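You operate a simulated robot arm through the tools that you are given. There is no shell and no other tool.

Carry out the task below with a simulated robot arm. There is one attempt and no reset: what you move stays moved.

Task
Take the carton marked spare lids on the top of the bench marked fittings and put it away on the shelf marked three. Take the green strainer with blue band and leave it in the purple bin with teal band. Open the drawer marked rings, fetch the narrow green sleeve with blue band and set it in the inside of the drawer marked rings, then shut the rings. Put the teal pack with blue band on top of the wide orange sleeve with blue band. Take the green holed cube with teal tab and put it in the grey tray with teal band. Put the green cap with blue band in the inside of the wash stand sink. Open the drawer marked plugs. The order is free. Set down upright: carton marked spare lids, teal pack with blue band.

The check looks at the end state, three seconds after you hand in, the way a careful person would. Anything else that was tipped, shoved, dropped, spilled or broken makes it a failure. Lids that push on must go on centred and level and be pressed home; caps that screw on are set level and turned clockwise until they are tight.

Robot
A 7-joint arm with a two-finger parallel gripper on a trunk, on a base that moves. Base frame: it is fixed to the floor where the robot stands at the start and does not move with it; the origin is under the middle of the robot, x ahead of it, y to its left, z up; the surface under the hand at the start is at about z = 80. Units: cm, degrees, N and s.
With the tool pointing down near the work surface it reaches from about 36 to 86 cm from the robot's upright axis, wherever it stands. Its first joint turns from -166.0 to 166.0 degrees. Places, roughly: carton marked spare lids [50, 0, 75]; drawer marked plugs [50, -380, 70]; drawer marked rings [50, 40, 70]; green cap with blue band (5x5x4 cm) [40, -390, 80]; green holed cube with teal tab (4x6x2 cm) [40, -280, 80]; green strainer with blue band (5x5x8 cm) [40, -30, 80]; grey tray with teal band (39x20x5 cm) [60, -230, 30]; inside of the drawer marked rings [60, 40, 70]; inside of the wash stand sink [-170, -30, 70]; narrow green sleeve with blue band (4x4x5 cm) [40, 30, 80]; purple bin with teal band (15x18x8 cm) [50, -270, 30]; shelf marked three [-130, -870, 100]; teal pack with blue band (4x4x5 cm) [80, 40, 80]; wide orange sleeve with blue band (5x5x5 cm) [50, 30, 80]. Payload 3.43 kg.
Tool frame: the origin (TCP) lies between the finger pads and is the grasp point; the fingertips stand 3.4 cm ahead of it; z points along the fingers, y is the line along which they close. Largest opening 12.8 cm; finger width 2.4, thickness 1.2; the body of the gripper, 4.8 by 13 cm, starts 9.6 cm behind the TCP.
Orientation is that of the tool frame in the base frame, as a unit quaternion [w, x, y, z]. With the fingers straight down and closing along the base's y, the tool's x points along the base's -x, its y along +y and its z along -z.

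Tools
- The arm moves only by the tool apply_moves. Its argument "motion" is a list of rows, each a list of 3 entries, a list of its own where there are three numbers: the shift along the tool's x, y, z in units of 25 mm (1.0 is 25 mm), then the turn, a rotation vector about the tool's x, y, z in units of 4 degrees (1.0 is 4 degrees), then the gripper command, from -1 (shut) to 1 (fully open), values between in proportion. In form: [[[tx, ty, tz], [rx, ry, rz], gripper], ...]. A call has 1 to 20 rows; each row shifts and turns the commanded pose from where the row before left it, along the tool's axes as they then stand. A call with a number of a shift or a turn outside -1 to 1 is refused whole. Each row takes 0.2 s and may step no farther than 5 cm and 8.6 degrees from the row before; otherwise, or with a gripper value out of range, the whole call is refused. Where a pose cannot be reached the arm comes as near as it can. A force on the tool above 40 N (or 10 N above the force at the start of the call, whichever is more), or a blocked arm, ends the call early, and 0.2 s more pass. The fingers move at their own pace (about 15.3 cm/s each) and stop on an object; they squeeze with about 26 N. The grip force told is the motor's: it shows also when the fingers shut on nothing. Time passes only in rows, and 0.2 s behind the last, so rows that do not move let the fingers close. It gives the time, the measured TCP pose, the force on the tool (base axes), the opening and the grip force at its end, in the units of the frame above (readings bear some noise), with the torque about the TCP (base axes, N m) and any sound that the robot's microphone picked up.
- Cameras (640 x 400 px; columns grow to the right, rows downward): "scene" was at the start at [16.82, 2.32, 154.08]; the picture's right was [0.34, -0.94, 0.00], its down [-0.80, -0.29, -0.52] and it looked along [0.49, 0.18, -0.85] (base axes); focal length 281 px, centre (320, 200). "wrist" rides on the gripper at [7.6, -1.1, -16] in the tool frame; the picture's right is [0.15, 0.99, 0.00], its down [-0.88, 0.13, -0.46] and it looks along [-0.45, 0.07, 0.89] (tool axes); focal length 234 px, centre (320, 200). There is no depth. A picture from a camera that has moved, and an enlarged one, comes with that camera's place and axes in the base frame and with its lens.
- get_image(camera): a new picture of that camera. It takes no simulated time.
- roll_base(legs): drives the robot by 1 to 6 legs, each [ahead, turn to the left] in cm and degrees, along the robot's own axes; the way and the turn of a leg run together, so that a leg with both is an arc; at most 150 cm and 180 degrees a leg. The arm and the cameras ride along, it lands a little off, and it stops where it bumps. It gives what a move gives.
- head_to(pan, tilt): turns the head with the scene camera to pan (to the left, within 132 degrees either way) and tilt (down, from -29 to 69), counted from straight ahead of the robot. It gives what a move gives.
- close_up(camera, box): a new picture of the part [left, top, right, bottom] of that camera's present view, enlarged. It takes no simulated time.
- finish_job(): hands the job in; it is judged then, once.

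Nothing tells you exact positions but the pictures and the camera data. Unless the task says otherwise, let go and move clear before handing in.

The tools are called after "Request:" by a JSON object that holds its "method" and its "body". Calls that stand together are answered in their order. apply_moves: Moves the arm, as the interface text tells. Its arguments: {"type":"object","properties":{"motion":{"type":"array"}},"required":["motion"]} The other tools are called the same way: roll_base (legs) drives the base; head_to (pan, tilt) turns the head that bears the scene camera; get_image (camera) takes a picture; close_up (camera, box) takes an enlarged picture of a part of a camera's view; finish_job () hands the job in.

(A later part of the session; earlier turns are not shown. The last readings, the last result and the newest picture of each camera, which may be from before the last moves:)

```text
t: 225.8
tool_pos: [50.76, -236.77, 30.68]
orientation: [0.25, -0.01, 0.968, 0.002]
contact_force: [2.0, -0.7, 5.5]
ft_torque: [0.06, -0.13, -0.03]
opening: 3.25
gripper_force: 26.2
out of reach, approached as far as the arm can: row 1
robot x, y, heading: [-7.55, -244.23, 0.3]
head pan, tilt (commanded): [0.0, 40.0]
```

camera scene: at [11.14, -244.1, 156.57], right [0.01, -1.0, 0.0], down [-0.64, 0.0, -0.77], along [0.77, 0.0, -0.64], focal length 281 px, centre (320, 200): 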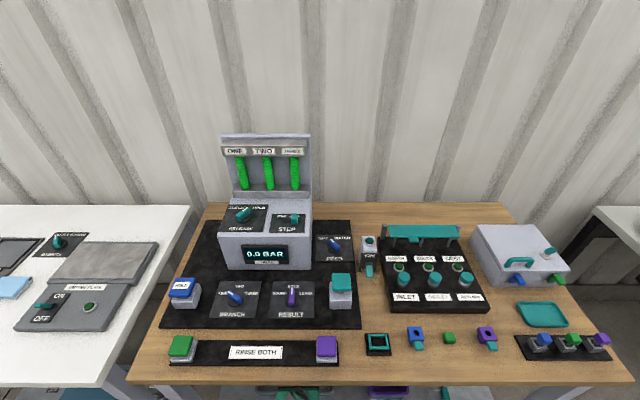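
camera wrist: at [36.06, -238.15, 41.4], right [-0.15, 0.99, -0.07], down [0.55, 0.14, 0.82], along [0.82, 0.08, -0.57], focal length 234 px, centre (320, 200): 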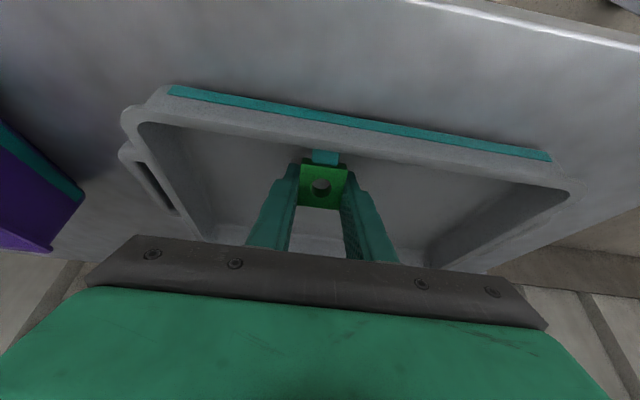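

Contact with the tray floor. Release gently and look.

Request:
{"method": "apply_moves", "body": {"motion": [[[-0.047, 0, -0.088], [0, 0, 0], -1], [[0, 0, 0], [0, 0, 0], -0.35], [[0, 0, 0], [0, 0, 0], -0.2], [[0, 0, 0], [0, 0, 0], -0.2]]}}

Request:
{"method": "get_image", "body": {"camera": "wrist"}}

```text
t: 226.8
tool_pos: [50.58, -236.76, 30.89]
orientation: [0.25, -0.011, 0.968, 0.001]
contact_force: [-0.1, -0.2, 0.2]
ft_torque: [0.01, 0.0, 0.03]
opening: 5.15
gripper_force: 0.0
robot x, y, heading: [-7.85, -244.1, 0.2]
head pan, tilt (commanded): [0.0, 40.0]
```

```text
taken
camera wrist: at [36.28, -238.15, 41.33], right [-0.15, 0.99, -0.07], down [0.55, 0.14, 0.82], along [0.82, 0.08, -0.56], focal length 234 px, centre (320, 200)
```

wrist: 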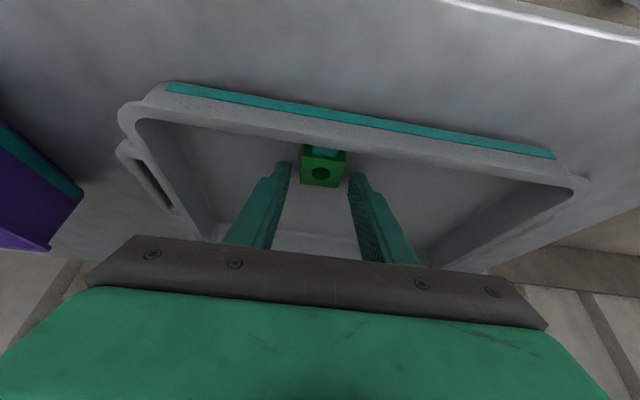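

The cube sits in the tray. Back out and roll back.

Request:
{"method": "apply_moves", "body": {"motion": [[[0, 0, -0.6], [0, 0, 0], -0.2], [[0, 0, -1], [0, 0, 0], -0.2], [[0, 0, -1], [0, 0, 0], -0.2], [[0, 0, -1], [0, 0, 0], -0.2]]}}

Request:
{"method": "get_image", "body": {"camera": "wrist"}}

Request:
{"method": "roll_base", "body": {"legs": [[-24, 0]]}}

Request:
{"method": "get_image", "body": {"camera": "scene"}}

```text
t: 227.8
tool_pos: [46.19, -236.86, 38.78]
orientation: [0.249, -0.011, 0.968, 0.002]
contact_force: [-0.1, 0.0, 0.4]
ft_torque: [0.02, 0.01, -0.03]
opening: 5.11
gripper_force: 0.1
robot x, y, heading: [-7.98, -244.41, 0.4]
head pan, tilt (commanded): [0.0, 40.0]
```

```text
taken
camera wrist: at [31.92, -238.25, 49.29], right [-0.15, 0.99, -0.07], down [0.55, 0.14, 0.82], along [0.82, 0.08, -0.56], focal length 234 px, centre (320, 200)
```

wrist: 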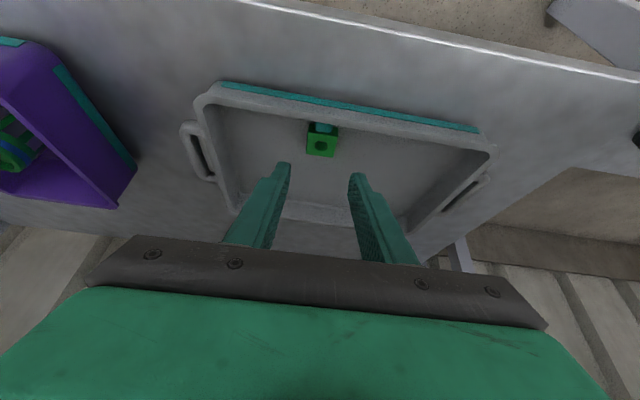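

```text
t: 229.6
tool_pos: [22.04, -237.07, 38.8]
orientation: [0.248, -0.011, 0.969, 0.001]
contact_force: [0.7, -0.4, -0.6]
ft_torque: [-0.02, 0.02, 0.0]
opening: 5.12
gripper_force: 0.1
robot x, y, heading: [-31.96, -244.58, 0.2]
head pan, tilt (commanded): [0.0, 40.0]
```

```text
taken
camera scene: at [-12.95, -244.26, 156.57], right [0.01, -1.0, 0.0], down [-0.64, 0.0, -0.77], along [0.77, 0.0, -0.64], focal length 281 px, centre (320, 200)
```

scene: 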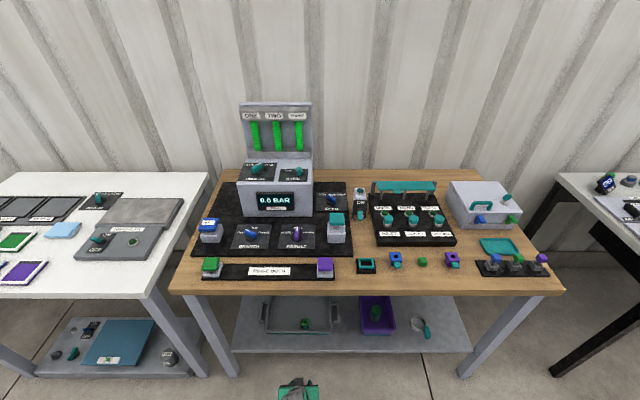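

Request:
{"method": "close_up", "body": {"camera": "scene", "box": [240, 285, 420, 360]}}

Request:
{"method": "apply_moves", "body": {"motion": [[[-0.469, 0, -0.883], [0, 0, 0], 0], [[-0.469, 0, -0.883], [0, 0, 0], 0], [[-0.469, 0, -0.883], [0, 0, 0], 0], [[-0.469, 0, -0.883], [0, 0, 0], 0], [[-0.469, 0, -0.883], [0, 0, 0], 0], [[-0.469, 0, -0.883], [0, 0, 0], 0], [[-0.469, 0, -0.883], [0, 0, 0], 0], [[-0.469, 0, -0.883], [0, 0, 0], 0], [[-0.469, 0, -0.883], [0, 0, 0], 0], [[-0.469, 0, -0.883], [0, 0, 0], 0], [[-0.469, 0, -0.883], [0, 0, 0], 0], [[-0.469, 0, -0.883], [0, 0, 0], 0], [[-0.469, 0, -0.883], [0, 0, 0], 0], [[-0.469, 0, -0.883], [0, 0, 0], 0], [[-0.469, 0, -0.883], [0, 0, 0], 0], [[-0.469, 0, -0.883], [0, 0, 0], 0], [[-0.469, 0, -0.883], [0, 0, 0], 0], [[-0.469, 0, -0.883], [0, 0, 0], 0], [[-0.469, 0, -0.883], [0, 0, 0], 0], [[-0.469, 0, -0.883], [0, 0, 0], 0]]}}

Request:
{"method": "apply_moves", "body": {"motion": [[[-0.469, 0, -0.883], [0, 0, 0], 0], [[-0.469, 0, -0.883], [0, 0, 0], 0], [[-0.469, 0, -0.883], [0, 0, 0], 0], [[-0.469, 0, -0.883], [0, 0, 0], 0], [[-0.469, 0, -0.883], [0, 0, 0], 0], [[-0.469, 0, -0.883], [0, 0, 0], 0], [[0, 0, 0], [0, 1, 0], 0], [[0, 0, 0], [0, 1, 0], 0], [[0, 0, 0], [0, 1, 0], 0], [[0, 0, 0], [0, 1, 0], 0], [[0, 0, 0], [0, 1, 0], 0], [[0, 0, 0], [0, 1, 0], 0], [[0, 0, 0], [0, 1, 0], 0]]}}

```text
3.56 times, centred on (330, 322) of scene
camera zoom: at [-12.95, -244.26, 156.57], right [0.01, -1.0, 0.0], down [-0.64, 0.0, -0.77], along [0.77, 0.0, -0.64], focal length 999 px, centre (284, -236)
```

zoom: 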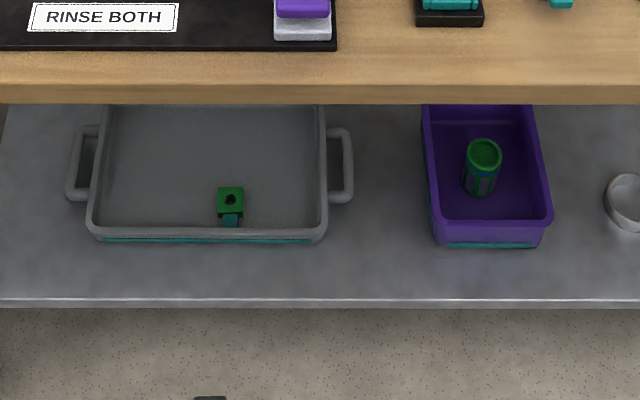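

```text
t: 233.8
tool_pos: [22.04, -237.17, 88.97]
orientation: [0.257, -0.011, 0.966, -0.001]
contact_force: [0.4, 1.2, 0.3]
ft_torque: [-0.06, -0.03, 0.0]
opening: 6.41
gripper_force: 0.2
out of reach, approached as far as the arm can: row 20
robot x, y, heading: [-32.14, -244.24, 0.4]
head pan, tilt (commanded): [0.0, 40.0]
```

```text
t: 236.6
tool_pos: [22.7, -237.75, 101.79]
orientation: [0.043, -0.008, 0.999, -0.015]
contact_force: [0.3, -0.5, 0.7]
ft_torque: [-0.03, 0.02, 0.0]
opening: 6.41
gripper_force: 0.2
out of reach, approached as far as the arm can: row 1, 2
robot x, y, heading: [-31.33, -244.33, 0.5]
head pan, tilt (commanded): [0.0, 40.0]
```

Both lower-shelf items look right. Level the hand and drive on to the plugs drawer bench.

Request:
{"method": "apply_moves", "body": {"motion": [[[0, 0, -0.5], [-0.4, 0.6, 0.1], 0], [[0, 0, -0.5], [0, 0.6, 0.1], 0]]}}

Request:
{"method": "roll_base", "body": {"legs": [[0, -90], [130, 0], [0, 90], [-15, 0]]}}

Request:
{"method": "head_to", "body": {"pan": 0, "tilt": 40}}

Request:
{"method": "get_image", "body": {"camera": "scene"}}

```text
t: 237.2
tool_pos: [22.69, -237.74, 104.28]
orientation: [-0.001, -0.001, 1.0, 0.0]
contact_force: [0.0, -0.5, -0.1]
ft_torque: [0.02, -0.03, -0.01]
opening: 6.4
gripper_force: 0.0
robot x, y, heading: [-31.73, -244.14, 0.2]
head pan, tilt (commanded): [0.0, 40.0]
```

```text
t: 253.4
tool_pos: [8.33, -367.46, 104.1]
orientation: [0.0, -0.007, 1.0, -0.001]
contact_force: [-0.4, 1.0, 0.0]
ft_torque: [0.02, 0.02, 0.01]
opening: 6.42
gripper_force: 0.1
robot x, y, heading: [-45.86, -374.72, 1.1]
head pan, tilt (commanded): [0.0, 40.0]
```

```text
t: 254.0
tool_pos: [8.43, -367.44, 104.11]
orientation: [0.0, -0.007, 1.0, -0.001]
contact_force: [0.3, 0.5, -0.3]
ft_torque: [0.04, 0.0, 0.03]
opening: 6.41
gripper_force: 0.0
robot x, y, heading: [-45.96, -374.63, 1.0]
head pan, tilt (commanded): [0.0, 40.0]
```

```text
taken
camera scene: at [-27.12, -374.34, 156.56], right [0.02, -1.0, 0.0], down [-0.64, -0.01, -0.77], along [0.77, 0.01, -0.64], focal length 281 px, centre (320, 200)
```

scene: 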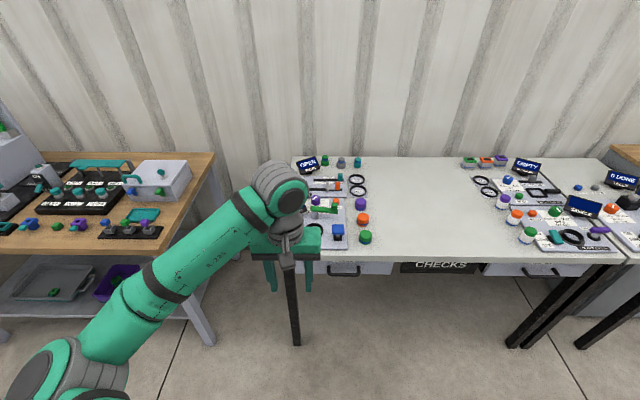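

Request:
{"method": "close_up", "body": {"camera": "scene", "box": [280, 150, 440, 290]}}

Request:
{"method": "close_up", "body": {"camera": "scene", "box": [440, 150, 640, 290]}}

```text
2.86 times, centred on (360, 220) of scene
camera zoom: at [-27.12, -374.34, 156.56], right [0.02, -1.0, 0.0], down [-0.64, -0.01, -0.77], along [0.77, 0.01, -0.64], focal length 803 px, centre (206, 143)
```

zoom: 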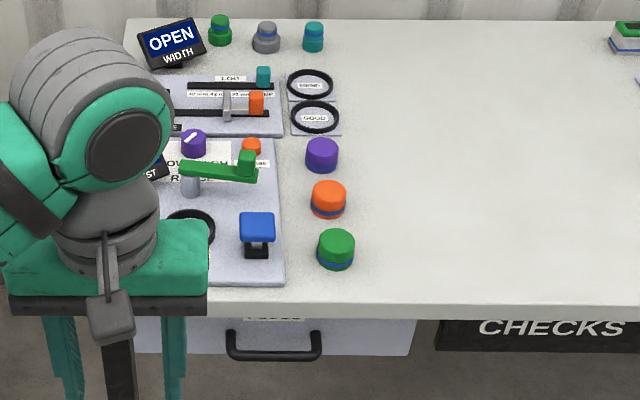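

```text
2.86 times, centred on (540, 220) of scene
camera zoom: at [-27.12, -374.34, 156.56], right [0.02, -1.0, 0.0], down [-0.64, -0.01, -0.77], along [0.77, 0.01, -0.64], focal length 803 px, centre (-309, 143)
```

zoom: 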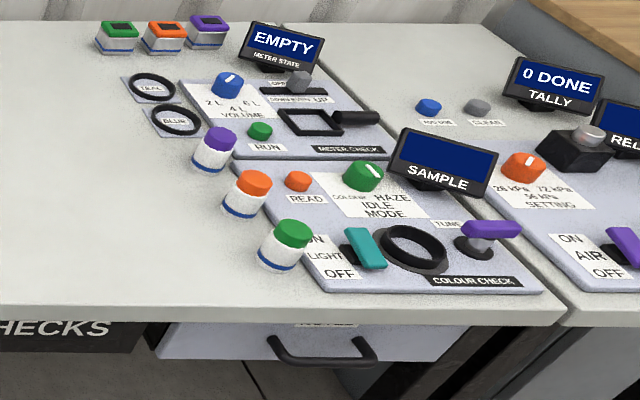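

The left drawer is the PLUGS one by position, handle near y≈-382; the green cap is at about [39.8, -389]. Shift the robot so the handle is at the same relative place as with the rings drawer.

Request:
{"method": "roll_base", "body": {"legs": [[0, -90], [24, 0], [0, 89], [3, 0]]}}

Request:
{"method": "get_image", "body": {"camera": "scene"}}

Request:
{"method": "close_up", "body": {"camera": "scene", "box": [220, 180, 380, 300]}}

Request:
{"method": "get_image", "body": {"camera": "wrist"}}

```text
t: 255.6
tool_pos: [8.73, -377.6, 104.24]
orientation: [0.0, 0.086, 0.996, 0.0]
contact_force: [0.3, 0.7, -0.4]
ft_torque: [0.02, 0.01, 0.03]
opening: 6.4
gripper_force: 0.0
robot x, y, heading: [-46.16, -374.81, -9.3]
head pan, tilt (commanded): [0.0, 40.0]
stopped in leg 1: the robot was blocked; the commanded pose is now the measured one
```

```text
taken
camera scene: at [-27.35, -377.78, 156.57], right [-0.16, -0.99, 0.0], down [-0.63, 0.11, -0.77], along [0.76, -0.13, -0.64], focal length 281 px, centre (320, 200)
```

scene: 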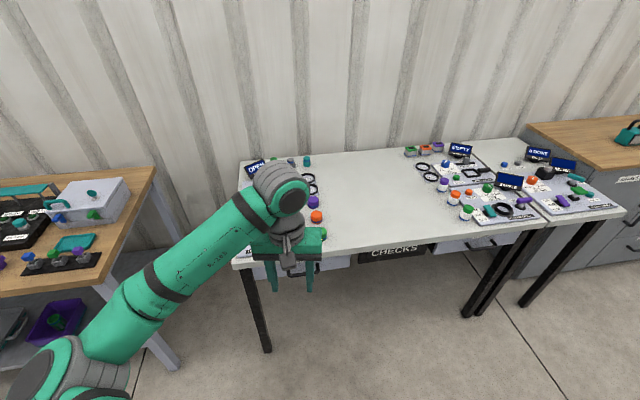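

```text
3.33 times, centred on (300, 240) of scene
camera zoom: at [-27.35, -377.78, 156.57], right [-0.16, -0.99, 0.0], down [-0.63, 0.11, -0.77], along [0.76, -0.13, -0.64], focal length 937 px, centre (387, 67)
```

zoom: 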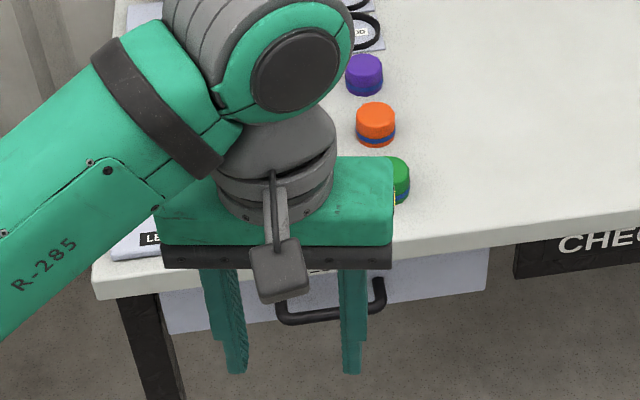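

```text
taken
camera wrist: at [1.07, -377.33, 120.25], right [0.03, 1.0, 0.0], down [0.89, -0.02, 0.45], along [0.45, -0.01, -0.89], focal length 234 px, centre (320, 200)
```

wrist: 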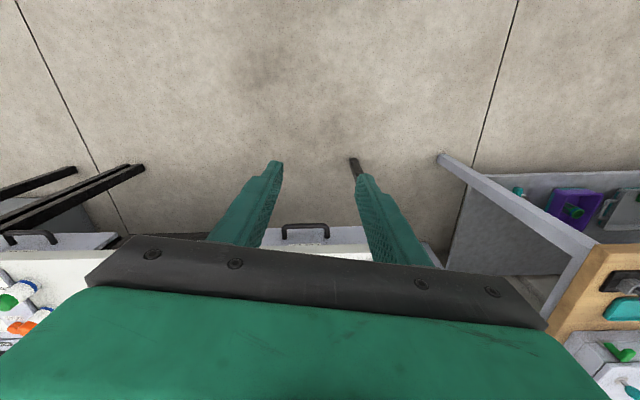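

The turn was blocked by something near the robot's rear; look around behind.

Request:
{"method": "head_to", "body": {"pan": 130, "tilt": 45}}

Request:
{"method": "get_image", "body": {"camera": "scene"}}

Request:
{"method": "head_to", "body": {"pan": -130, "tilt": 45}}

Request:
{"method": "get_image", "body": {"camera": "scene"}}

```text
t: 257.7
tool_pos: [8.61, -377.61, 104.18]
orientation: [0.0, 0.086, 0.996, -0.001]
contact_force: [-0.1, -0.1, -0.8]
ft_torque: [0.04, 0.01, -0.02]
opening: 6.42
gripper_force: 0.0
robot x, y, heading: [-46.16, -374.34, -9.3]
head pan, tilt (commanded): [130.0, 45.0]
```

```text
taken
camera scene: at [-39.86, -369.37, 155.84], right [0.86, 0.51, 0.0], down [0.36, -0.61, -0.71], along [-0.36, 0.61, -0.71], focal length 281 px, centre (320, 200)
```

scene: 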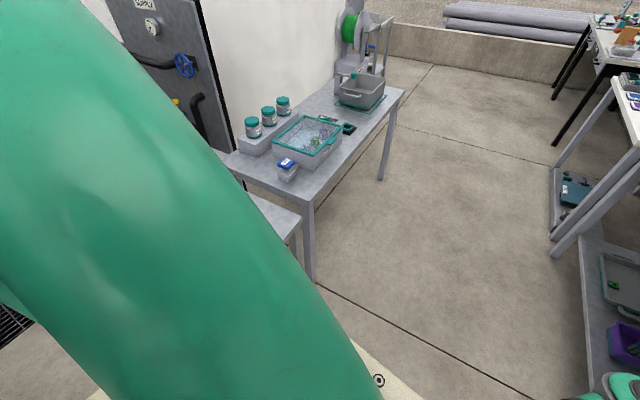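

```text
t: 261.4
tool_pos: [8.75, -377.6, 104.27]
orientation: [0.0, 0.086, 0.996, -0.001]
contact_force: [-0.2, -0.4, -0.1]
ft_torque: [0.03, 0.0, -0.01]
opening: 6.39
gripper_force: 0.1
robot x, y, heading: [-46.29, -374.5, -9.2]
head pan, tilt (commanded): [-130.0, 45.0]
```

```text
taken
camera scene: at [-41.91, -381.67, 155.84], right [-0.65, 0.76, 0.0], down [0.54, 0.46, -0.71], along [-0.54, -0.46, -0.71], focal length 281 px, centre (320, 200)
```

scene: 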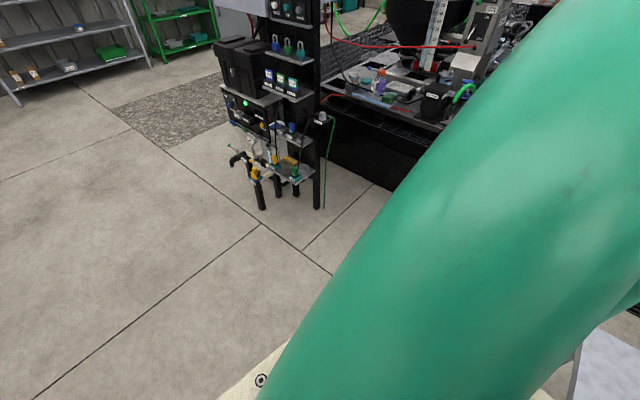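

A table stands behind to the left. I'll go forward first, then turn and shift over.

Request:
{"method": "roll_base", "body": {"legs": [[16, 0], [0, -80.7], [20, 0], [0, 90], [-11, 0]]}}

Request:
{"method": "head_to", "body": {"pan": 10, "tilt": 40}}

Request:
{"method": "get_image", "body": {"camera": "scene"}}

Request:
{"method": "get_image", "body": {"camera": "wrist"}}

```text
t: 273.0
tool_pos: [13.43, -391.73, 104.26]
orientation: [0.0, 0.009, 1.0, -0.001]
contact_force: [-0.7, 0.8, -0.6]
ft_torque: [0.0, -0.04, 0.04]
opening: 6.38
gripper_force: 0.0
robot x, y, heading: [-40.74, -397.77, -0.4]
head pan, tilt (commanded): [-130.0, 45.0]
```

```text
t: 275.3
tool_pos: [13.55, -391.53, 104.1]
orientation: [0.0, 0.009, 1.0, -0.001]
contact_force: [0.4, 0.6, -0.3]
ft_torque: [-0.02, 0.02, -0.03]
opening: 6.45
gripper_force: 0.0
robot x, y, heading: [-41.21, -396.73, -0.3]
head pan, tilt (commanded): [10.0, 40.0]
```

```text
taken
camera scene: at [-22.28, -395.72, 156.56], right [0.17, -0.99, 0.0], down [-0.63, -0.11, -0.77], along [0.76, 0.13, -0.64], focal length 281 px, centre (320, 200)
```

scene: 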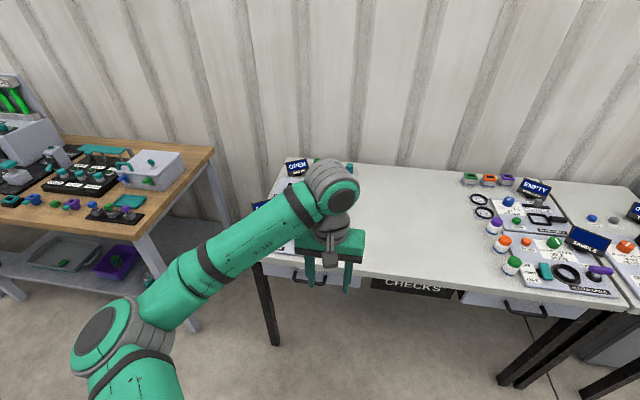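

```text
taken
camera wrist: at [5.87, -392.49, 120.25], right [-0.13, 0.99, 0.0], down [0.88, 0.12, 0.46], along [0.45, 0.06, -0.89], focal length 234 px, centre (320, 200)
```

wrist: 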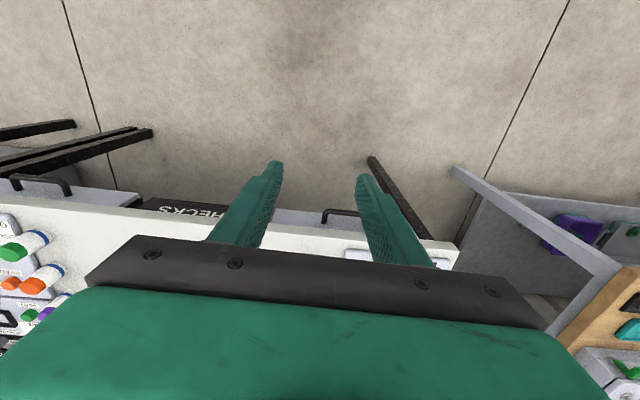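

Hand is placed well. Move sideways to the handle line and rotate to a horizontal, vertically-closing pose.

Request:
{"method": "apply_moves", "body": {"motion": [[[0, 0.96, 0.5], [0, 0, 0], 0], [[0, 0.96, 0.5], [0, 0, 0], 0], [[0, 0.96, 0.5], [0, 0, 0], 0], [[0, 0.96, 0], [0, 0, 0], 0], [[0, 0, 0], [1, -1, -1], -0.375], [[0, 0, 0], [1, -1, -1], -0.375], [[0, 0, 0], [1, -1, -1], -0.375], [[0, 0, 0], [1, -1, -1], -0.375], [[0, 0, 0], [1, -1, -1], -0.375], [[0, 0, 0], [1, -1, -1], -0.375], [[0, 0, 0], [1, -1, -1], -0.375], [[0, 0, 0], [1, -1, -1], -0.375], [[0, 0, 0], [1, -1, -1], -0.375], [[0, 0, 0], [1, -1, -1], -0.375], [[0, 0, 0], [1, -1, -1], -0.375], [[0, 0, 0], [1, -1, -1], -0.375], [[0, 0, 0], [1, -1, -1], -0.375], [[0, 0, 0], [1, -1, -1], -0.375], [[0, 0, 0], [1, -1, -1], -0.375], [[0, 0, 0], [1, -1, -1], -0.375]]}}

Request:
{"method": "apply_moves", "body": {"motion": [[[0, 0, 0], [1, -1, -1], -0.375], [[0, 0, 0], [0.32, -0.32, -0.32], -0.375]]}}

Request:
{"method": "get_image", "body": {"camera": "scene"}}

```text
t: 279.5
tool_pos: [13.62, -382.16, 100.34]
orientation: [0.471, -0.471, 0.571, -0.48]
contact_force: [0.2, -0.1, 0.0]
ft_torque: [0.0, -0.02, 0.01]
opening: 3.98
gripper_force: 0.0
robot x, y, heading: [-41.12, -397.29, -0.3]
head pan, tilt (commanded): [10.0, 40.0]
```

```text
t: 280.1
tool_pos: [13.65, -381.94, 100.49]
orientation: [-0.495, 0.497, -0.504, 0.505]
contact_force: [0.4, -0.3, 0.6]
ft_torque: [0.0, -0.03, -0.04]
opening: 4.01
gripper_force: 0.1
robot x, y, heading: [-41.09, -397.07, -0.3]
head pan, tilt (commanded): [10.0, 40.0]
```

```text
taken
camera scene: at [-22.29, -395.73, 156.57], right [0.17, -0.99, 0.0], down [-0.63, -0.11, -0.77], along [0.76, 0.13, -0.64], focal length 281 px, centre (320, 200)
```

scene: 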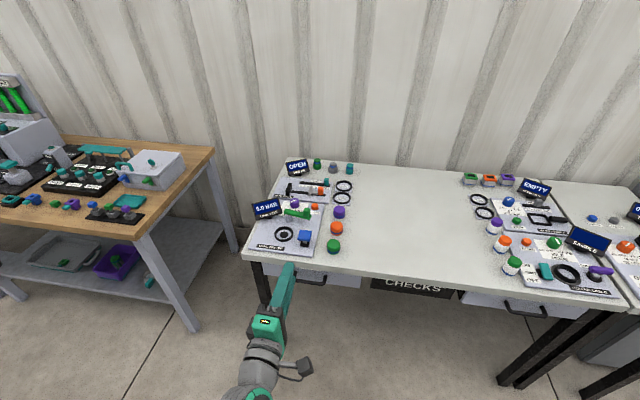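

Lower in front of the drawer and look at the handle and label.

Request:
{"method": "apply_moves", "body": {"motion": [[[0, 1, 0], [0, 0, 0], -0.375], [[0, 1, 0], [0, 0, 0], -0.375], [[0, 1, 0], [0, 0, 0], -0.375], [[0, 1, 0], [0, 0, 0], -0.375], [[0, 1, 0], [0, 0, 0], -0.375], [[0, 1, 0], [0, 0, 0], -0.375], [[0, 1, 0], [0, 0, 0], -0.375], [[0, 1, 0], [0, 0, 0], -0.375], [[0, 1, 0], [0, 0, 0], -0.375], [[0, 1, 0], [0, 0, 0], -0.375], [[0, 1, 0], [0, 0, 0], -0.375], [[0, 1, 0], [0, 0, 0], -0.375]]}}

Request:
{"method": "get_image", "body": {"camera": "wrist"}}

Request:
{"method": "close_up", "body": {"camera": "scene", "box": [220, 230, 400, 340]}}

```text
t: 282.7
tool_pos: [13.59, -382.04, 70.41]
orientation: [-0.495, 0.497, -0.504, 0.504]
contact_force: [-0.2, 0.3, 0.1]
ft_torque: [0.0, -0.02, 0.01]
opening: 3.99
gripper_force: 0.1
robot x, y, heading: [-41.03, -397.0, -0.2]
head pan, tilt (commanded): [10.0, 40.0]
```

```text
taken
camera wrist: at [-2.5, -389.24, 71.63], right [0.0, -0.15, -0.99], down [-0.44, 0.89, -0.13], along [0.9, 0.43, -0.07], focal length 234 px, centre (320, 200)
```

wrist: 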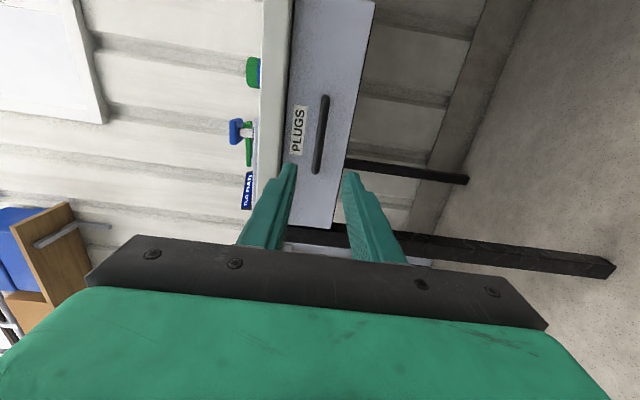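

```text
3.56 times, centred on (310, 285) of scene
camera zoom: at [-22.29, -395.73, 156.57], right [0.17, -0.99, 0.0], down [-0.63, -0.11, -0.77], along [0.76, 0.13, -0.64], focal length 999 px, centre (356, -102)
```

zoom: 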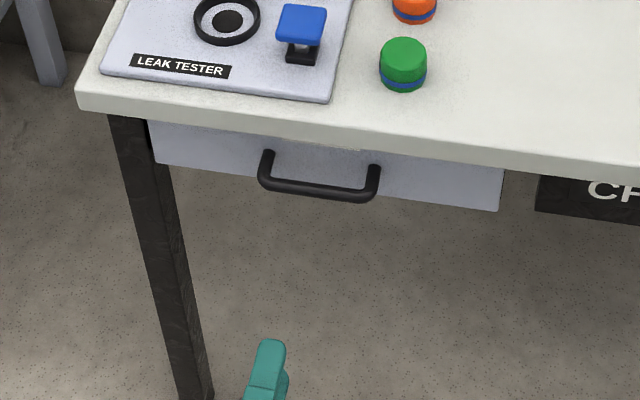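

PLUGS confirmed; the bar is at about [34, -382.8, 70.2]. Approach.

Request:
{"method": "apply_moves", "body": {"motion": [[[0.2, 0, 1], [0, 0, 0], -0.375], [[0, 0.08, 1], [0, 0, 0], -0.375], [[0, 0, 1], [0, 0, 0], -0.375], [[0, 0, 1], [0, 0, 0], -0.375], [[0, 0, 1], [0, 0, 0], -0.375], [[0, 0, 0.7], [0, 0, 0], -0.375]]}}

Request:
{"method": "get_image", "body": {"camera": "wrist"}}

Request:
{"method": "close_up", "body": {"camera": "scene", "box": [220, 230, 400, 340]}}

```text
t: 284.1
tool_pos: [27.93, -382.72, 70.24]
orientation: [0.495, -0.496, 0.504, -0.504]
contact_force: [-0.4, -0.4, -0.1]
ft_torque: [-0.03, 0.01, -0.01]
opening: 4.0
gripper_force: 0.1
robot x, y, heading: [-41.34, -397.02, -0.1]
head pan, tilt (commanded): [10.0, 40.0]
```

```text
taken
camera wrist: at [11.76, -390.01, 71.44], right [0.0, -0.15, -0.99], down [-0.44, 0.89, -0.13], along [0.9, 0.43, -0.07], focal length 234 px, centre (320, 200)
```

wrist: 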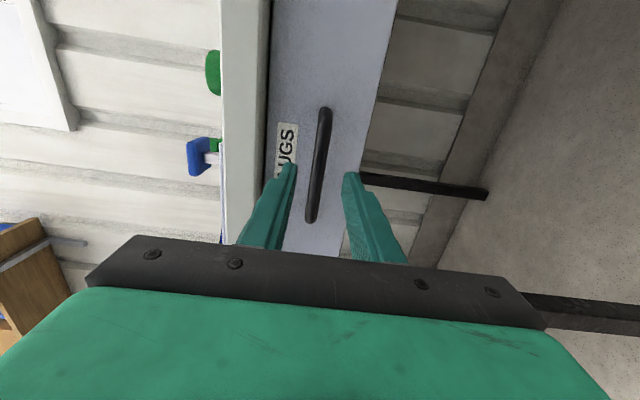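

```text
3.56 times, centred on (310, 285) of scene
camera zoom: at [-22.29, -395.73, 156.57], right [0.17, -0.99, 0.0], down [-0.63, -0.11, -0.77], along [0.76, 0.13, -0.64], focal length 999 px, centre (356, -102)
```

zoom: 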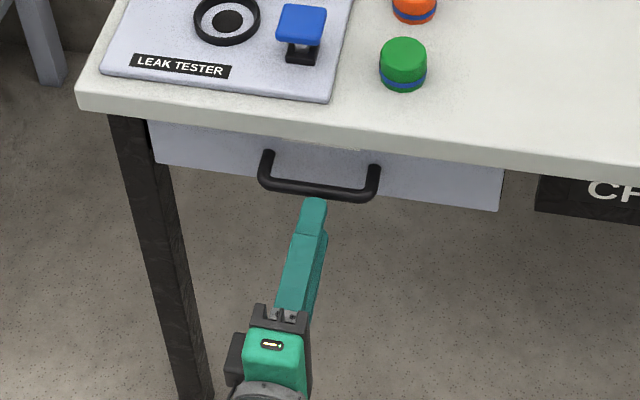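

Request:
{"method": "apply_moves", "body": {"motion": [[[0, 0, 1], [0, 0, 0], -0.375], [[0, 0, 0.95], [0, 0, 0], -0.375], [[0, 0, 0], [0, 0, 0], -1], [[0, 0, 0], [0, 0, 0], -1], [[0, 0, 0], [0, 0, 0], -1]]}}

```text
t: 285.3
tool_pos: [32.68, -382.85, 70.3]
orientation: [-0.495, 0.496, -0.504, 0.505]
contact_force: [0.9, -2.2, 5.1]
ft_torque: [0.11, -0.09, -0.14]
opening: 1.4
gripper_force: 44.9
robot x, y, heading: [-40.98, -396.95, -0.5]
head pan, tilt (commanded): [10.0, 40.0]
```

Gripped the bar (1.4 cm). Pull the drawer open.

Request:
{"method": "apply_moves", "body": {"motion": [[[0, 0, -0.4], [0, 0, 0], -1], [[0, 0, -0.6], [0, 0, 0], -1], [[0, 0, -0.8], [0, 0, 0], -1], [[0, 0, -0.8], [0, 0, 0], -1], [[0, 0, -0.8], [0, 0, 0], -1], [[0, 0, -0.8], [0, 0, 0], -1], [[0, 0, -0.8], [0, 0, 0], -1], [[0, 0, -0.8], [0, 0, 0], -1], [[0, 0, -0.8], [0, 0, 0], -1], [[0, 0, -0.8], [0, 0, 0], -1]]}}

Request:
{"method": "get_image", "body": {"camera": "scene"}}

```text
t: 287.6
tool_pos: [14.17, -382.43, 70.33]
orientation: [-0.495, 0.494, -0.504, 0.507]
contact_force: [0.6, -11.2, 1.8]
ft_torque: [0.18, -0.04, -1.46]
opening: 1.4
gripper_force: 44.7
robot x, y, heading: [-41.29, -397.32, -0.6]
head pan, tilt (commanded): [10.0, 40.0]
stopped in row 10: the force on the tool passed its limit at 52 N (the readings are from after the stop); the commanded pose is now the measured one
```

```text
taken
camera scene: at [-22.22, -395.93, 156.57], right [0.16, -0.99, 0.0], down [-0.63, -0.1, -0.77], along [0.76, 0.12, -0.64], focal length 281 px, centre (320, 200)
```

scene: 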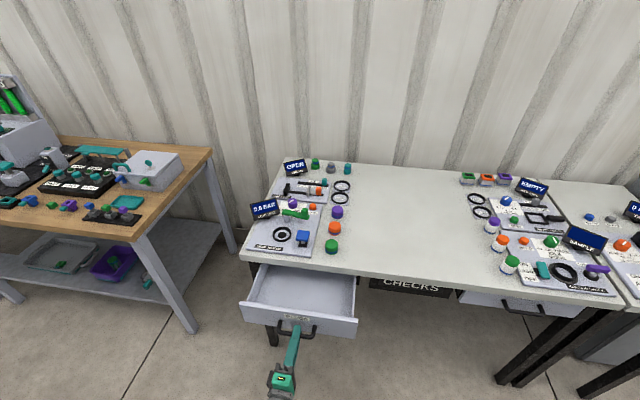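

The drawer hit its end stop - fully open. Release and back off.

Request:
{"method": "apply_moves", "body": {"motion": [[[0, 0, 0], [0, 0, 0], -0.375], [[0, 0, 0], [0, 0, 0], -0.375], [[0, 0, -0.8], [0, 0, 0], -0.375], [[0, 0, -1], [0, 0, 0], -0.375], [[0, 0, -0.5], [0, 0, 0], -0.375]]}}

Request:
{"method": "apply_moves", "body": {"motion": [[[0, -1, 0], [0, 0, 0], -0.375], [[0, -1, 0], [0, 0, 0], -0.375], [[0, -1, 0], [0, 0, 0], -0.375], [[0, -1, 0], [0, 0, 0], -0.375], [[0, -1, 0], [0, 0, 0], -0.375], [[0, -1, 0], [0, 0, 0], -0.375], [[0, -1, 0], [0, 0, 0], -0.375], [[0, -1, 0], [0, 0, 0], -0.375], [[0, -1, 0], [0, 0, 0], -0.375], [[0, -1, 0], [0, 0, 0], -0.375], [[0, -1, 0], [0, 0, 0], -0.375], [[0, -1, 0], [0, 0, 0], -0.375], [[0, 0, 1], [0, 0, 0], 0], [[0, 0, 1], [0, 0, 0], 0]]}}

Request:
{"method": "apply_moves", "body": {"motion": [[[0, 0, 0], [-1, 1, 1], 0], [[0, 0, 0], [-1, 1, 1], 0], [[0, 0, 0], [-1, 1, 1], 0], [[0, 0, 0], [-1, 1, 1], 0], [[0, 0, 0], [-1, 1, 1], 0], [[0, 0, 0], [-1, 1, 1], 0], [[0, 0, 0], [-1, 1, 1], 0], [[0, 0, 0], [-1, 1, 1], 0], [[0, 0, 0], [-1, 1, 1], 0], [[0, 0, 0], [-1, 1, 1], 0], [[0, 0, 0], [-1, 1, 1], 0], [[0, 0, 0], [-1, 1, 1], 0], [[0, 0, 0], [-1, 1, 1], 0], [[0, 0, 0], [-1, 1, 1], 0], [[0, 0, 0], [-1, 1, 1], 0], [[0, 0, 0], [-1, 1, 1], 0], [[0, 0, 0], [-1, 1, 1], 0], [[0, 0, 0], [-0.32, 0.32, 0.32], 0]]}}

Request:
{"method": "get_image", "body": {"camera": "scene"}}

Request:
{"method": "get_image", "body": {"camera": "wrist"}}

```text
t: 288.8
tool_pos: [8.41, -382.4, 70.23]
orientation: [-0.495, 0.495, -0.504, 0.506]
contact_force: [0.0, -0.6, 0.1]
ft_torque: [0.02, 0.01, 0.03]
opening: 4.0
gripper_force: 0.1
robot x, y, heading: [-41.02, -397.11, -0.7]
head pan, tilt (commanded): [10.0, 40.0]
```

```text
t: 291.8
tool_pos: [13.44, -382.4, 100.06]
orientation: [-0.495, 0.496, -0.503, 0.506]
contact_force: [-0.2, 0.2, 0.3]
ft_torque: [0.01, 0.03, -0.02]
opening: 6.4
gripper_force: 0.1
robot x, y, heading: [-41.14, -397.01, -0.8]
head pan, tilt (commanded): [10.0, 40.0]
```

```text
t: 295.6
tool_pos: [13.4, -382.38, 100.17]
orientation: [0.0, 0.01, 1.0, 0.0]
contact_force: [-0.9, 0.1, 0.4]
ft_torque: [-0.01, 0.0, -0.01]
opening: 6.41
gripper_force: 0.0
robot x, y, heading: [-41.13, -396.92, -0.7]
head pan, tilt (commanded): [10.0, 40.0]
```

```text
taken
camera scene: at [-22.21, -395.87, 156.57], right [0.16, -0.99, 0.0], down [-0.63, -0.1, -0.77], along [0.76, 0.12, -0.64], focal length 281 px, centre (320, 200)
```

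scene: 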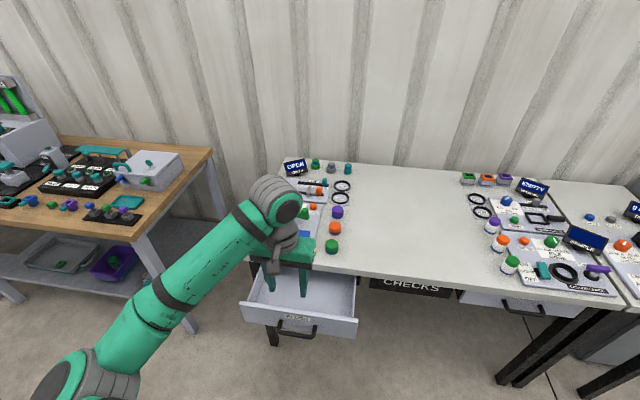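

```text
taken
camera wrist: at [5.79, -383.29, 116.31], right [-0.13, 0.99, 0.0], down [0.88, 0.11, 0.46], along [0.45, 0.06, -0.89], focal length 234 px, centre (320, 200)
```

wrist: 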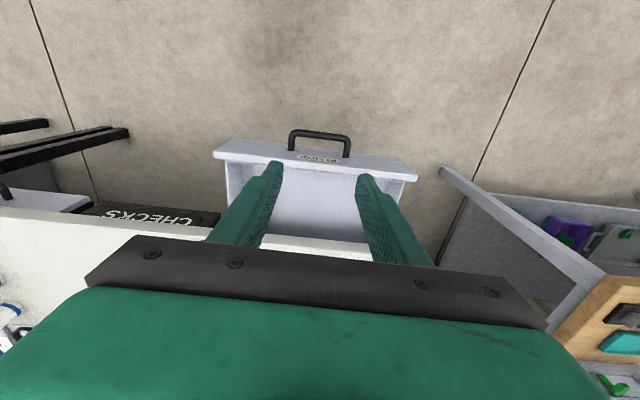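

PLUGS drawer is fully open. Now over to the green cap with the blue band.

Request:
{"method": "apply_moves", "body": {"motion": [[[-0.99, -0.257, 0], [0, 0, 0], 0.1], [[-0.99, -0.257, 0], [0, 0, 0], 0.1], [[-0.99, -0.257, 0], [0, 0, 0], 0.1], [[-0.99, -0.257, 0], [0, 0, 0], 0.1], [[-0.99, -0.257, 0], [0, 0, 0], 0.1], [[-0.99, -0.257, 0], [0, 0, 0], 0.1], [[-0.99, -0.257, 0], [0, 0, 0], 0.1], [[-0.99, -0.257, 0], [0, 0, 0], 0.1], [[-0.99, -0.257, 0], [0, 0, 0], 0.1], [[-0.99, -0.257, 0], [0, 0, 0], 0.1], [[-0.99, -0.257, 0], [0, 0, 0], 0.1], [[0, 0, 0.5], [0, 0, 0], 0.1]]}}

Request:
{"method": "get_image", "body": {"camera": "wrist"}}

Request:
{"method": "close_up", "body": {"camera": "wrist", "box": [240, 100, 400, 220]}}

```text
t: 298.2
tool_pos: [40.48, -389.95, 98.99]
orientation: [0.0, 0.011, 1.0, -0.002]
contact_force: [-0.9, 0.3, 0.1]
ft_torque: [-0.01, -0.02, -0.02]
opening: 7.03
gripper_force: 0.0
robot x, y, heading: [-40.68, -397.15, -0.6]
head pan, tilt (commanded): [10.0, 40.0]
```

```text
taken
camera wrist: at [32.92, -390.91, 115.06], right [-0.13, 0.99, 0.0], down [0.88, 0.11, 0.46], along [0.45, 0.05, -0.89], focal length 234 px, centre (320, 200)
```

wrist: 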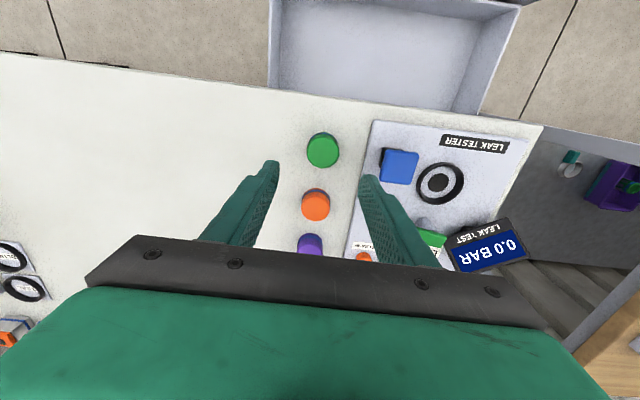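

```text
3.33 times, centred on (320, 160) of wrist
camera zoom: at [32.92, -390.91, 115.06], right [-0.13, 0.99, 0.0], down [0.88, 0.11, 0.46], along [0.45, 0.05, -0.89], focal length 781 px, centre (320, 333)
```

zoom: 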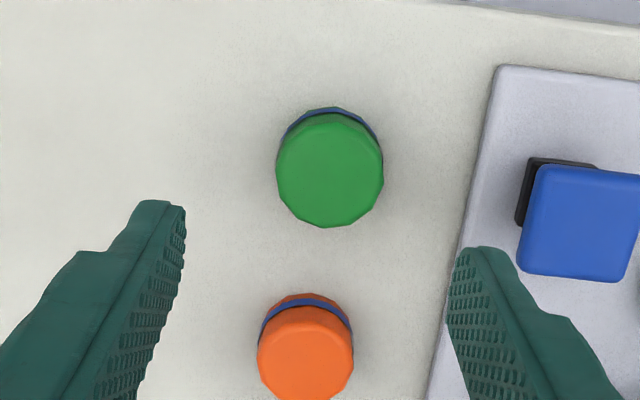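

Request:
{"method": "apply_moves", "body": {"motion": [[[-0.3, 0.12, 0.9], [0, 0, 0], 0], [[0, 0, 0.9], [0, 0, 0], 0], [[0, 0, 0.9], [0, 0, 0], 0], [[0, 0, 0.9], [0, 0, 0], 0], [[0, 0, 0.8], [0, 0, 0], 0]]}}

Request:
{"method": "close_up", "body": {"camera": "wrist", "box": [240, 100, 400, 220]}}

Request:
{"method": "close_up", "body": {"camera": "scene", "box": [220, 180, 400, 300]}}

```text
t: 299.4
tool_pos: [41.26, -389.83, 87.98]
orientation: [0.001, 0.01, 1.0, -0.002]
contact_force: [-0.2, 0.8, -0.2]
ft_torque: [-0.02, 0.0, 0.01]
opening: 6.39
gripper_force: 0.0
robot x, y, heading: [-41.17, -397.14, -0.8]
head pan, tilt (commanded): [10.0, 40.0]
```

```text
3.33 times, centred on (320, 160) of wrist
camera zoom: at [33.56, -390.68, 104.08], right [-0.13, 0.99, 0.0], down [0.88, 0.11, 0.46], along [0.45, 0.06, -0.89], focal length 781 px, centre (320, 333)
```

zoom: 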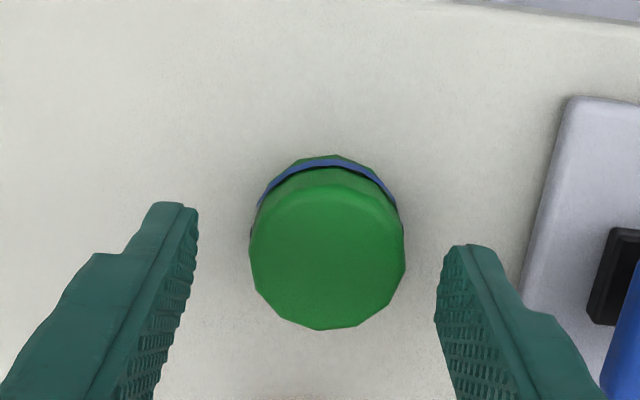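

```text
3.33 times, centred on (310, 240) of scene
camera zoom: at [-22.21, -395.88, 156.56], right [0.16, -0.99, 0.0], down [-0.63, -0.1, -0.77], along [0.76, 0.12, -0.64], focal length 937 px, centre (353, 67)
```

zoom: 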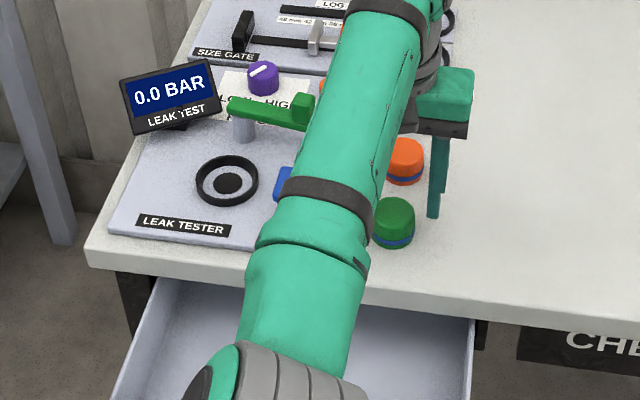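

Request:
{"method": "apply_moves", "body": {"motion": [[[0, 0.1, 0.7], [0, 0, 0], 0], [[0, 0, 0.6], [0, 0, 0], 0], [[0, 0, 0], [0, 0, 0], -1], [[0, 0, 0], [0, 0, 0], -1], [[0, 0, 0], [0, 0, 0], -1]]}}

Request:
{"method": "close_up", "body": {"camera": "wrist", "box": [240, 100, 400, 220]}}

```text
t: 300.6
tool_pos: [41.29, -389.49, 84.83]
orientation: [0.0, 0.011, 1.0, -0.002]
contact_force: [0.2, 1.0, 0.4]
ft_torque: [-0.07, -0.02, 0.0]
opening: 4.43
gripper_force: 25.9
robot x, y, heading: [-40.95, -396.81, -0.8]
head pan, tilt (commanded): [10.0, 40.0]
```

```text
3.33 times, centred on (320, 160) of wrist
camera zoom: at [33.61, -390.41, 100.89], right [-0.13, 0.99, 0.0], down [0.88, 0.11, 0.46], along [0.45, 0.06, -0.89], focal length 781 px, centre (320, 333)
```

zoom: 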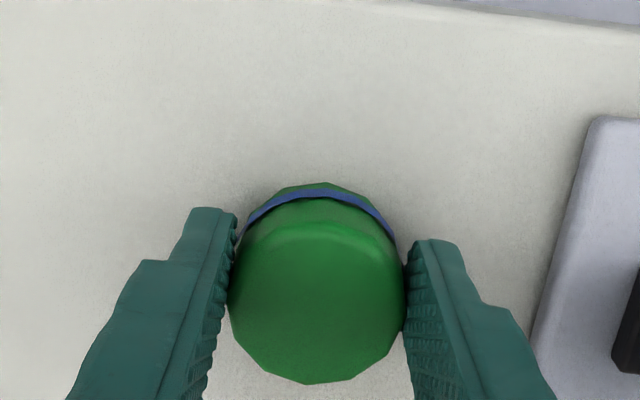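

The cap is held. Lift, retract, and head back up the aisle to the wash stand.

Request:
{"method": "apply_moves", "body": {"motion": [[[0, 0, -1], [0, 0, 0], -1], [[0, 0, -1], [0, 0, 0], -1], [[0, 0, -1], [0, 0, 0], -1], [[0, 0, -1], [0, 0, 0], -1], [[0, 0, -1], [0, 0, 0], -1], [[0, 0, -1], [0, 0, 0], -1], [[0, 0, -1], [0, 0, 0], -1], [[0, 0, -1], [0, 0, 0], -1], [[1, 0, 0], [0, 0, 0], -1], [[1, 0, 0], [0, 0, 0], -1], [[1, 0, 0], [0, 0, 0], -1], [[1, 0, 0], [0, 0, 0], -1], [[1, 0, 0], [0, 0, 0], -1], [[1, 0, 0], [0, 0, 0], -1], [[1, 0, 0], [0, 0, 0], -1], [[1, 0, 0], [0, 0, 0], -1], [[1, 0, 0], [0, 0, 0], -1], [[1, 0, 0], [0, 0, 0], -1], [[1, 0, 0], [0, 0, 0], -1]]}}

Request:
{"method": "roll_base", "body": {"legs": [[0, 84]]}}

Request:
{"method": "head_to", "body": {"pan": 0, "tilt": 30}}

Request:
{"method": "get_image", "body": {"camera": "scene"}}

```text
t: 304.6
tool_pos: [13.65, -388.9, 104.72]
orientation: [0.0, 0.01, 1.0, -0.002]
contact_force: [0.0, 0.4, -0.4]
ft_torque: [0.0, 0.02, 0.01]
opening: 4.46
gripper_force: 26.2
robot x, y, heading: [-40.93, -396.97, -0.6]
head pan, tilt (commanded): [10.0, 40.0]
```

```text
t: 309.0
tool_pos: [-42.41, -341.74, 104.73]
orientation: [0.002, -0.655, 0.756, -0.001]
contact_force: [0.6, 0.2, -0.3]
ft_torque: [0.01, 0.0, -0.04]
opening: 4.46
gripper_force: 25.9
robot x, y, heading: [-41.19, -397.01, 82.4]
head pan, tilt (commanded): [10.0, 40.0]
```

```text
t: 309.7
tool_pos: [-42.39, -341.87, 104.71]
orientation: [0.002, -0.655, 0.755, 0.0]
contact_force: [0.2, 0.5, -0.9]
ft_torque: [-0.04, 0.02, 0.0]
opening: 4.45
gripper_force: 26.2
robot x, y, heading: [-40.93, -396.93, 82.6]
head pan, tilt (commanded): [0.0, 30.0]
```

```text
taken
camera scene: at [-38.51, -377.77, 158.09], right [0.99, -0.13, 0.0], down [-0.07, -0.5, -0.87], along [0.11, 0.86, -0.5], focal length 281 px, centre (320, 200)
```

scene: 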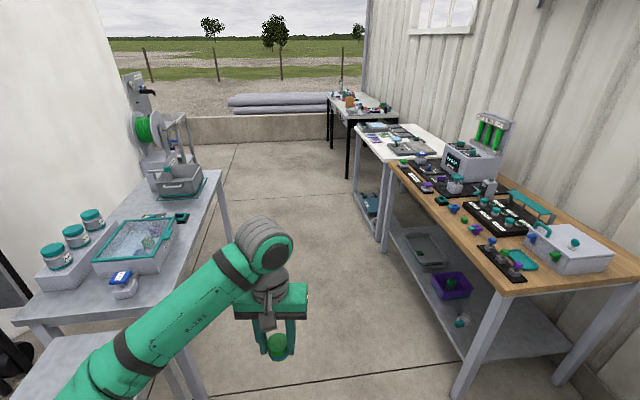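

The aisle is clear along x≈-30. Drive back up to the wash stand level.

Request:
{"method": "roll_base", "body": {"legs": [[100, 0], [0, 7.4], [140, 0], [125, 0], [0, 90]]}}

Request:
{"method": "get_image", "body": {"camera": "scene"}}

```text
t: 332.3
tool_pos: [-79.86, -42.23, 104.73]
orientation: [-0.002, 1.0, -0.009, -0.002]
contact_force: [0.2, -0.2, 0.2]
ft_torque: [0.02, 0.05, 0.0]
opening: 4.46
gripper_force: 25.9
robot x, y, heading: [-24.79, -33.76, 179.6]
head pan, tilt (commanded): [0.0, 30.0]
```

```text
taken
camera scene: at [-44.89, -33.65, 158.1], right [0.01, 1.0, 0.0], down [0.5, 0.0, -0.87], along [-0.87, 0.01, -0.5], focal length 281 px, centre (320, 200)
```

scene: 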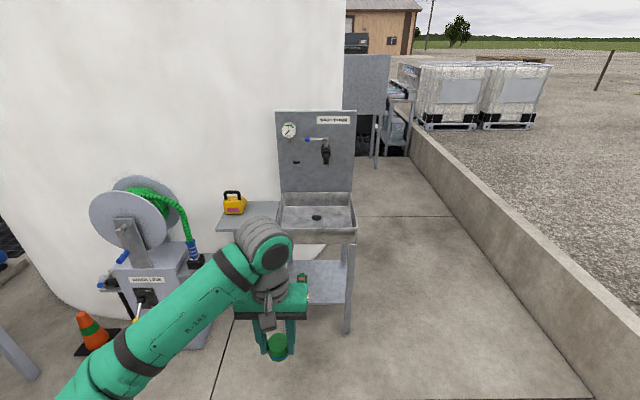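

Request:
{"method": "close_up", "body": {"camera": "scene", "box": [210, 90, 400, 260]}}

Request:
{"method": "roll_base", "body": {"legs": [[60, 0]]}}

Request:
{"method": "head_to", "body": {"pan": 0, "tilt": 45}}

Request:
{"method": "get_image", "body": {"camera": "scene"}}

Request:
{"method": "get_image", "body": {"camera": "wrist"}}

```text
2.35 times, centred on (305, 175) of scene
camera zoom: at [-44.89, -33.65, 158.1], right [0.01, 1.0, 0.0], down [0.5, 0.0, -0.87], along [-0.87, 0.01, -0.5], focal length 661 px, centre (355, 259)
```

zoom: 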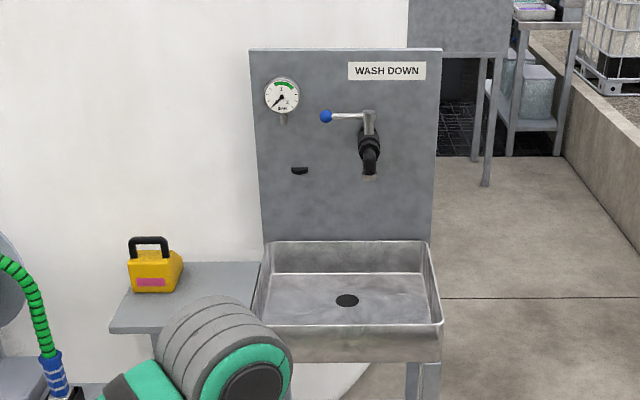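

```text
t: 335.7
tool_pos: [-140.3, -41.69, 104.67]
orientation: [-0.002, 1.0, -0.008, -0.001]
contact_force: [-0.5, 0.3, -0.1]
ft_torque: [0.02, 0.02, -0.03]
opening: 4.45
gripper_force: 25.3
robot x, y, heading: [-85.62, -33.22, 179.3]
head pan, tilt (commanded): [0.0, 30.0]
```

```text
t: 336.5
tool_pos: [-140.23, -41.74, 104.68]
orientation: [-0.003, 1.0, -0.008, -0.002]
contact_force: [-0.6, 0.2, -0.2]
ft_torque: [-0.04, -0.02, -0.04]
opening: 4.44
gripper_force: 25.9
robot x, y, heading: [-85.54, -33.42, 179.7]
head pan, tilt (commanded): [0.0, 45.0]
```

```text
taken
camera scene: at [-104.27, -33.25, 155.84], right [0.01, 1.0, 0.0], down [0.71, 0.0, -0.71], along [-0.71, 0.0, -0.71], focal length 281 px, centre (320, 200)
```

scene: 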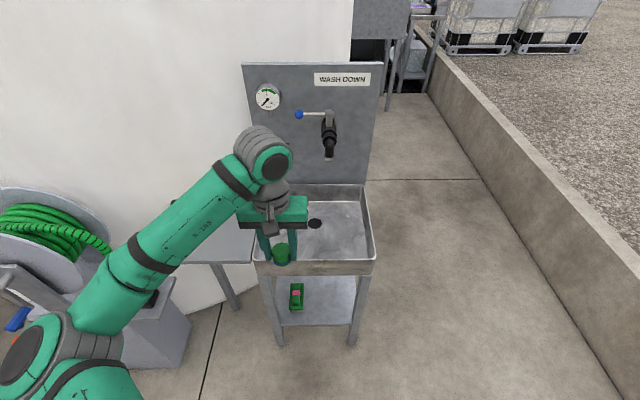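

```text
taken
camera wrist: at [-132.66, -40.77, 120.81], right [0.13, -0.99, 0.0], down [-0.88, -0.12, 0.46], along [-0.45, -0.06, -0.89], focal length 234 px, centre (320, 200)
```

wrist: 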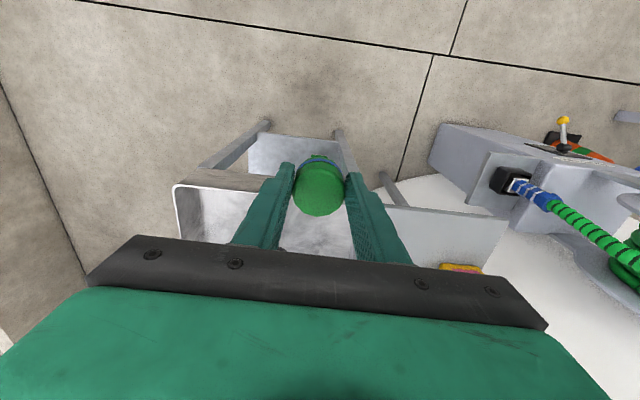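

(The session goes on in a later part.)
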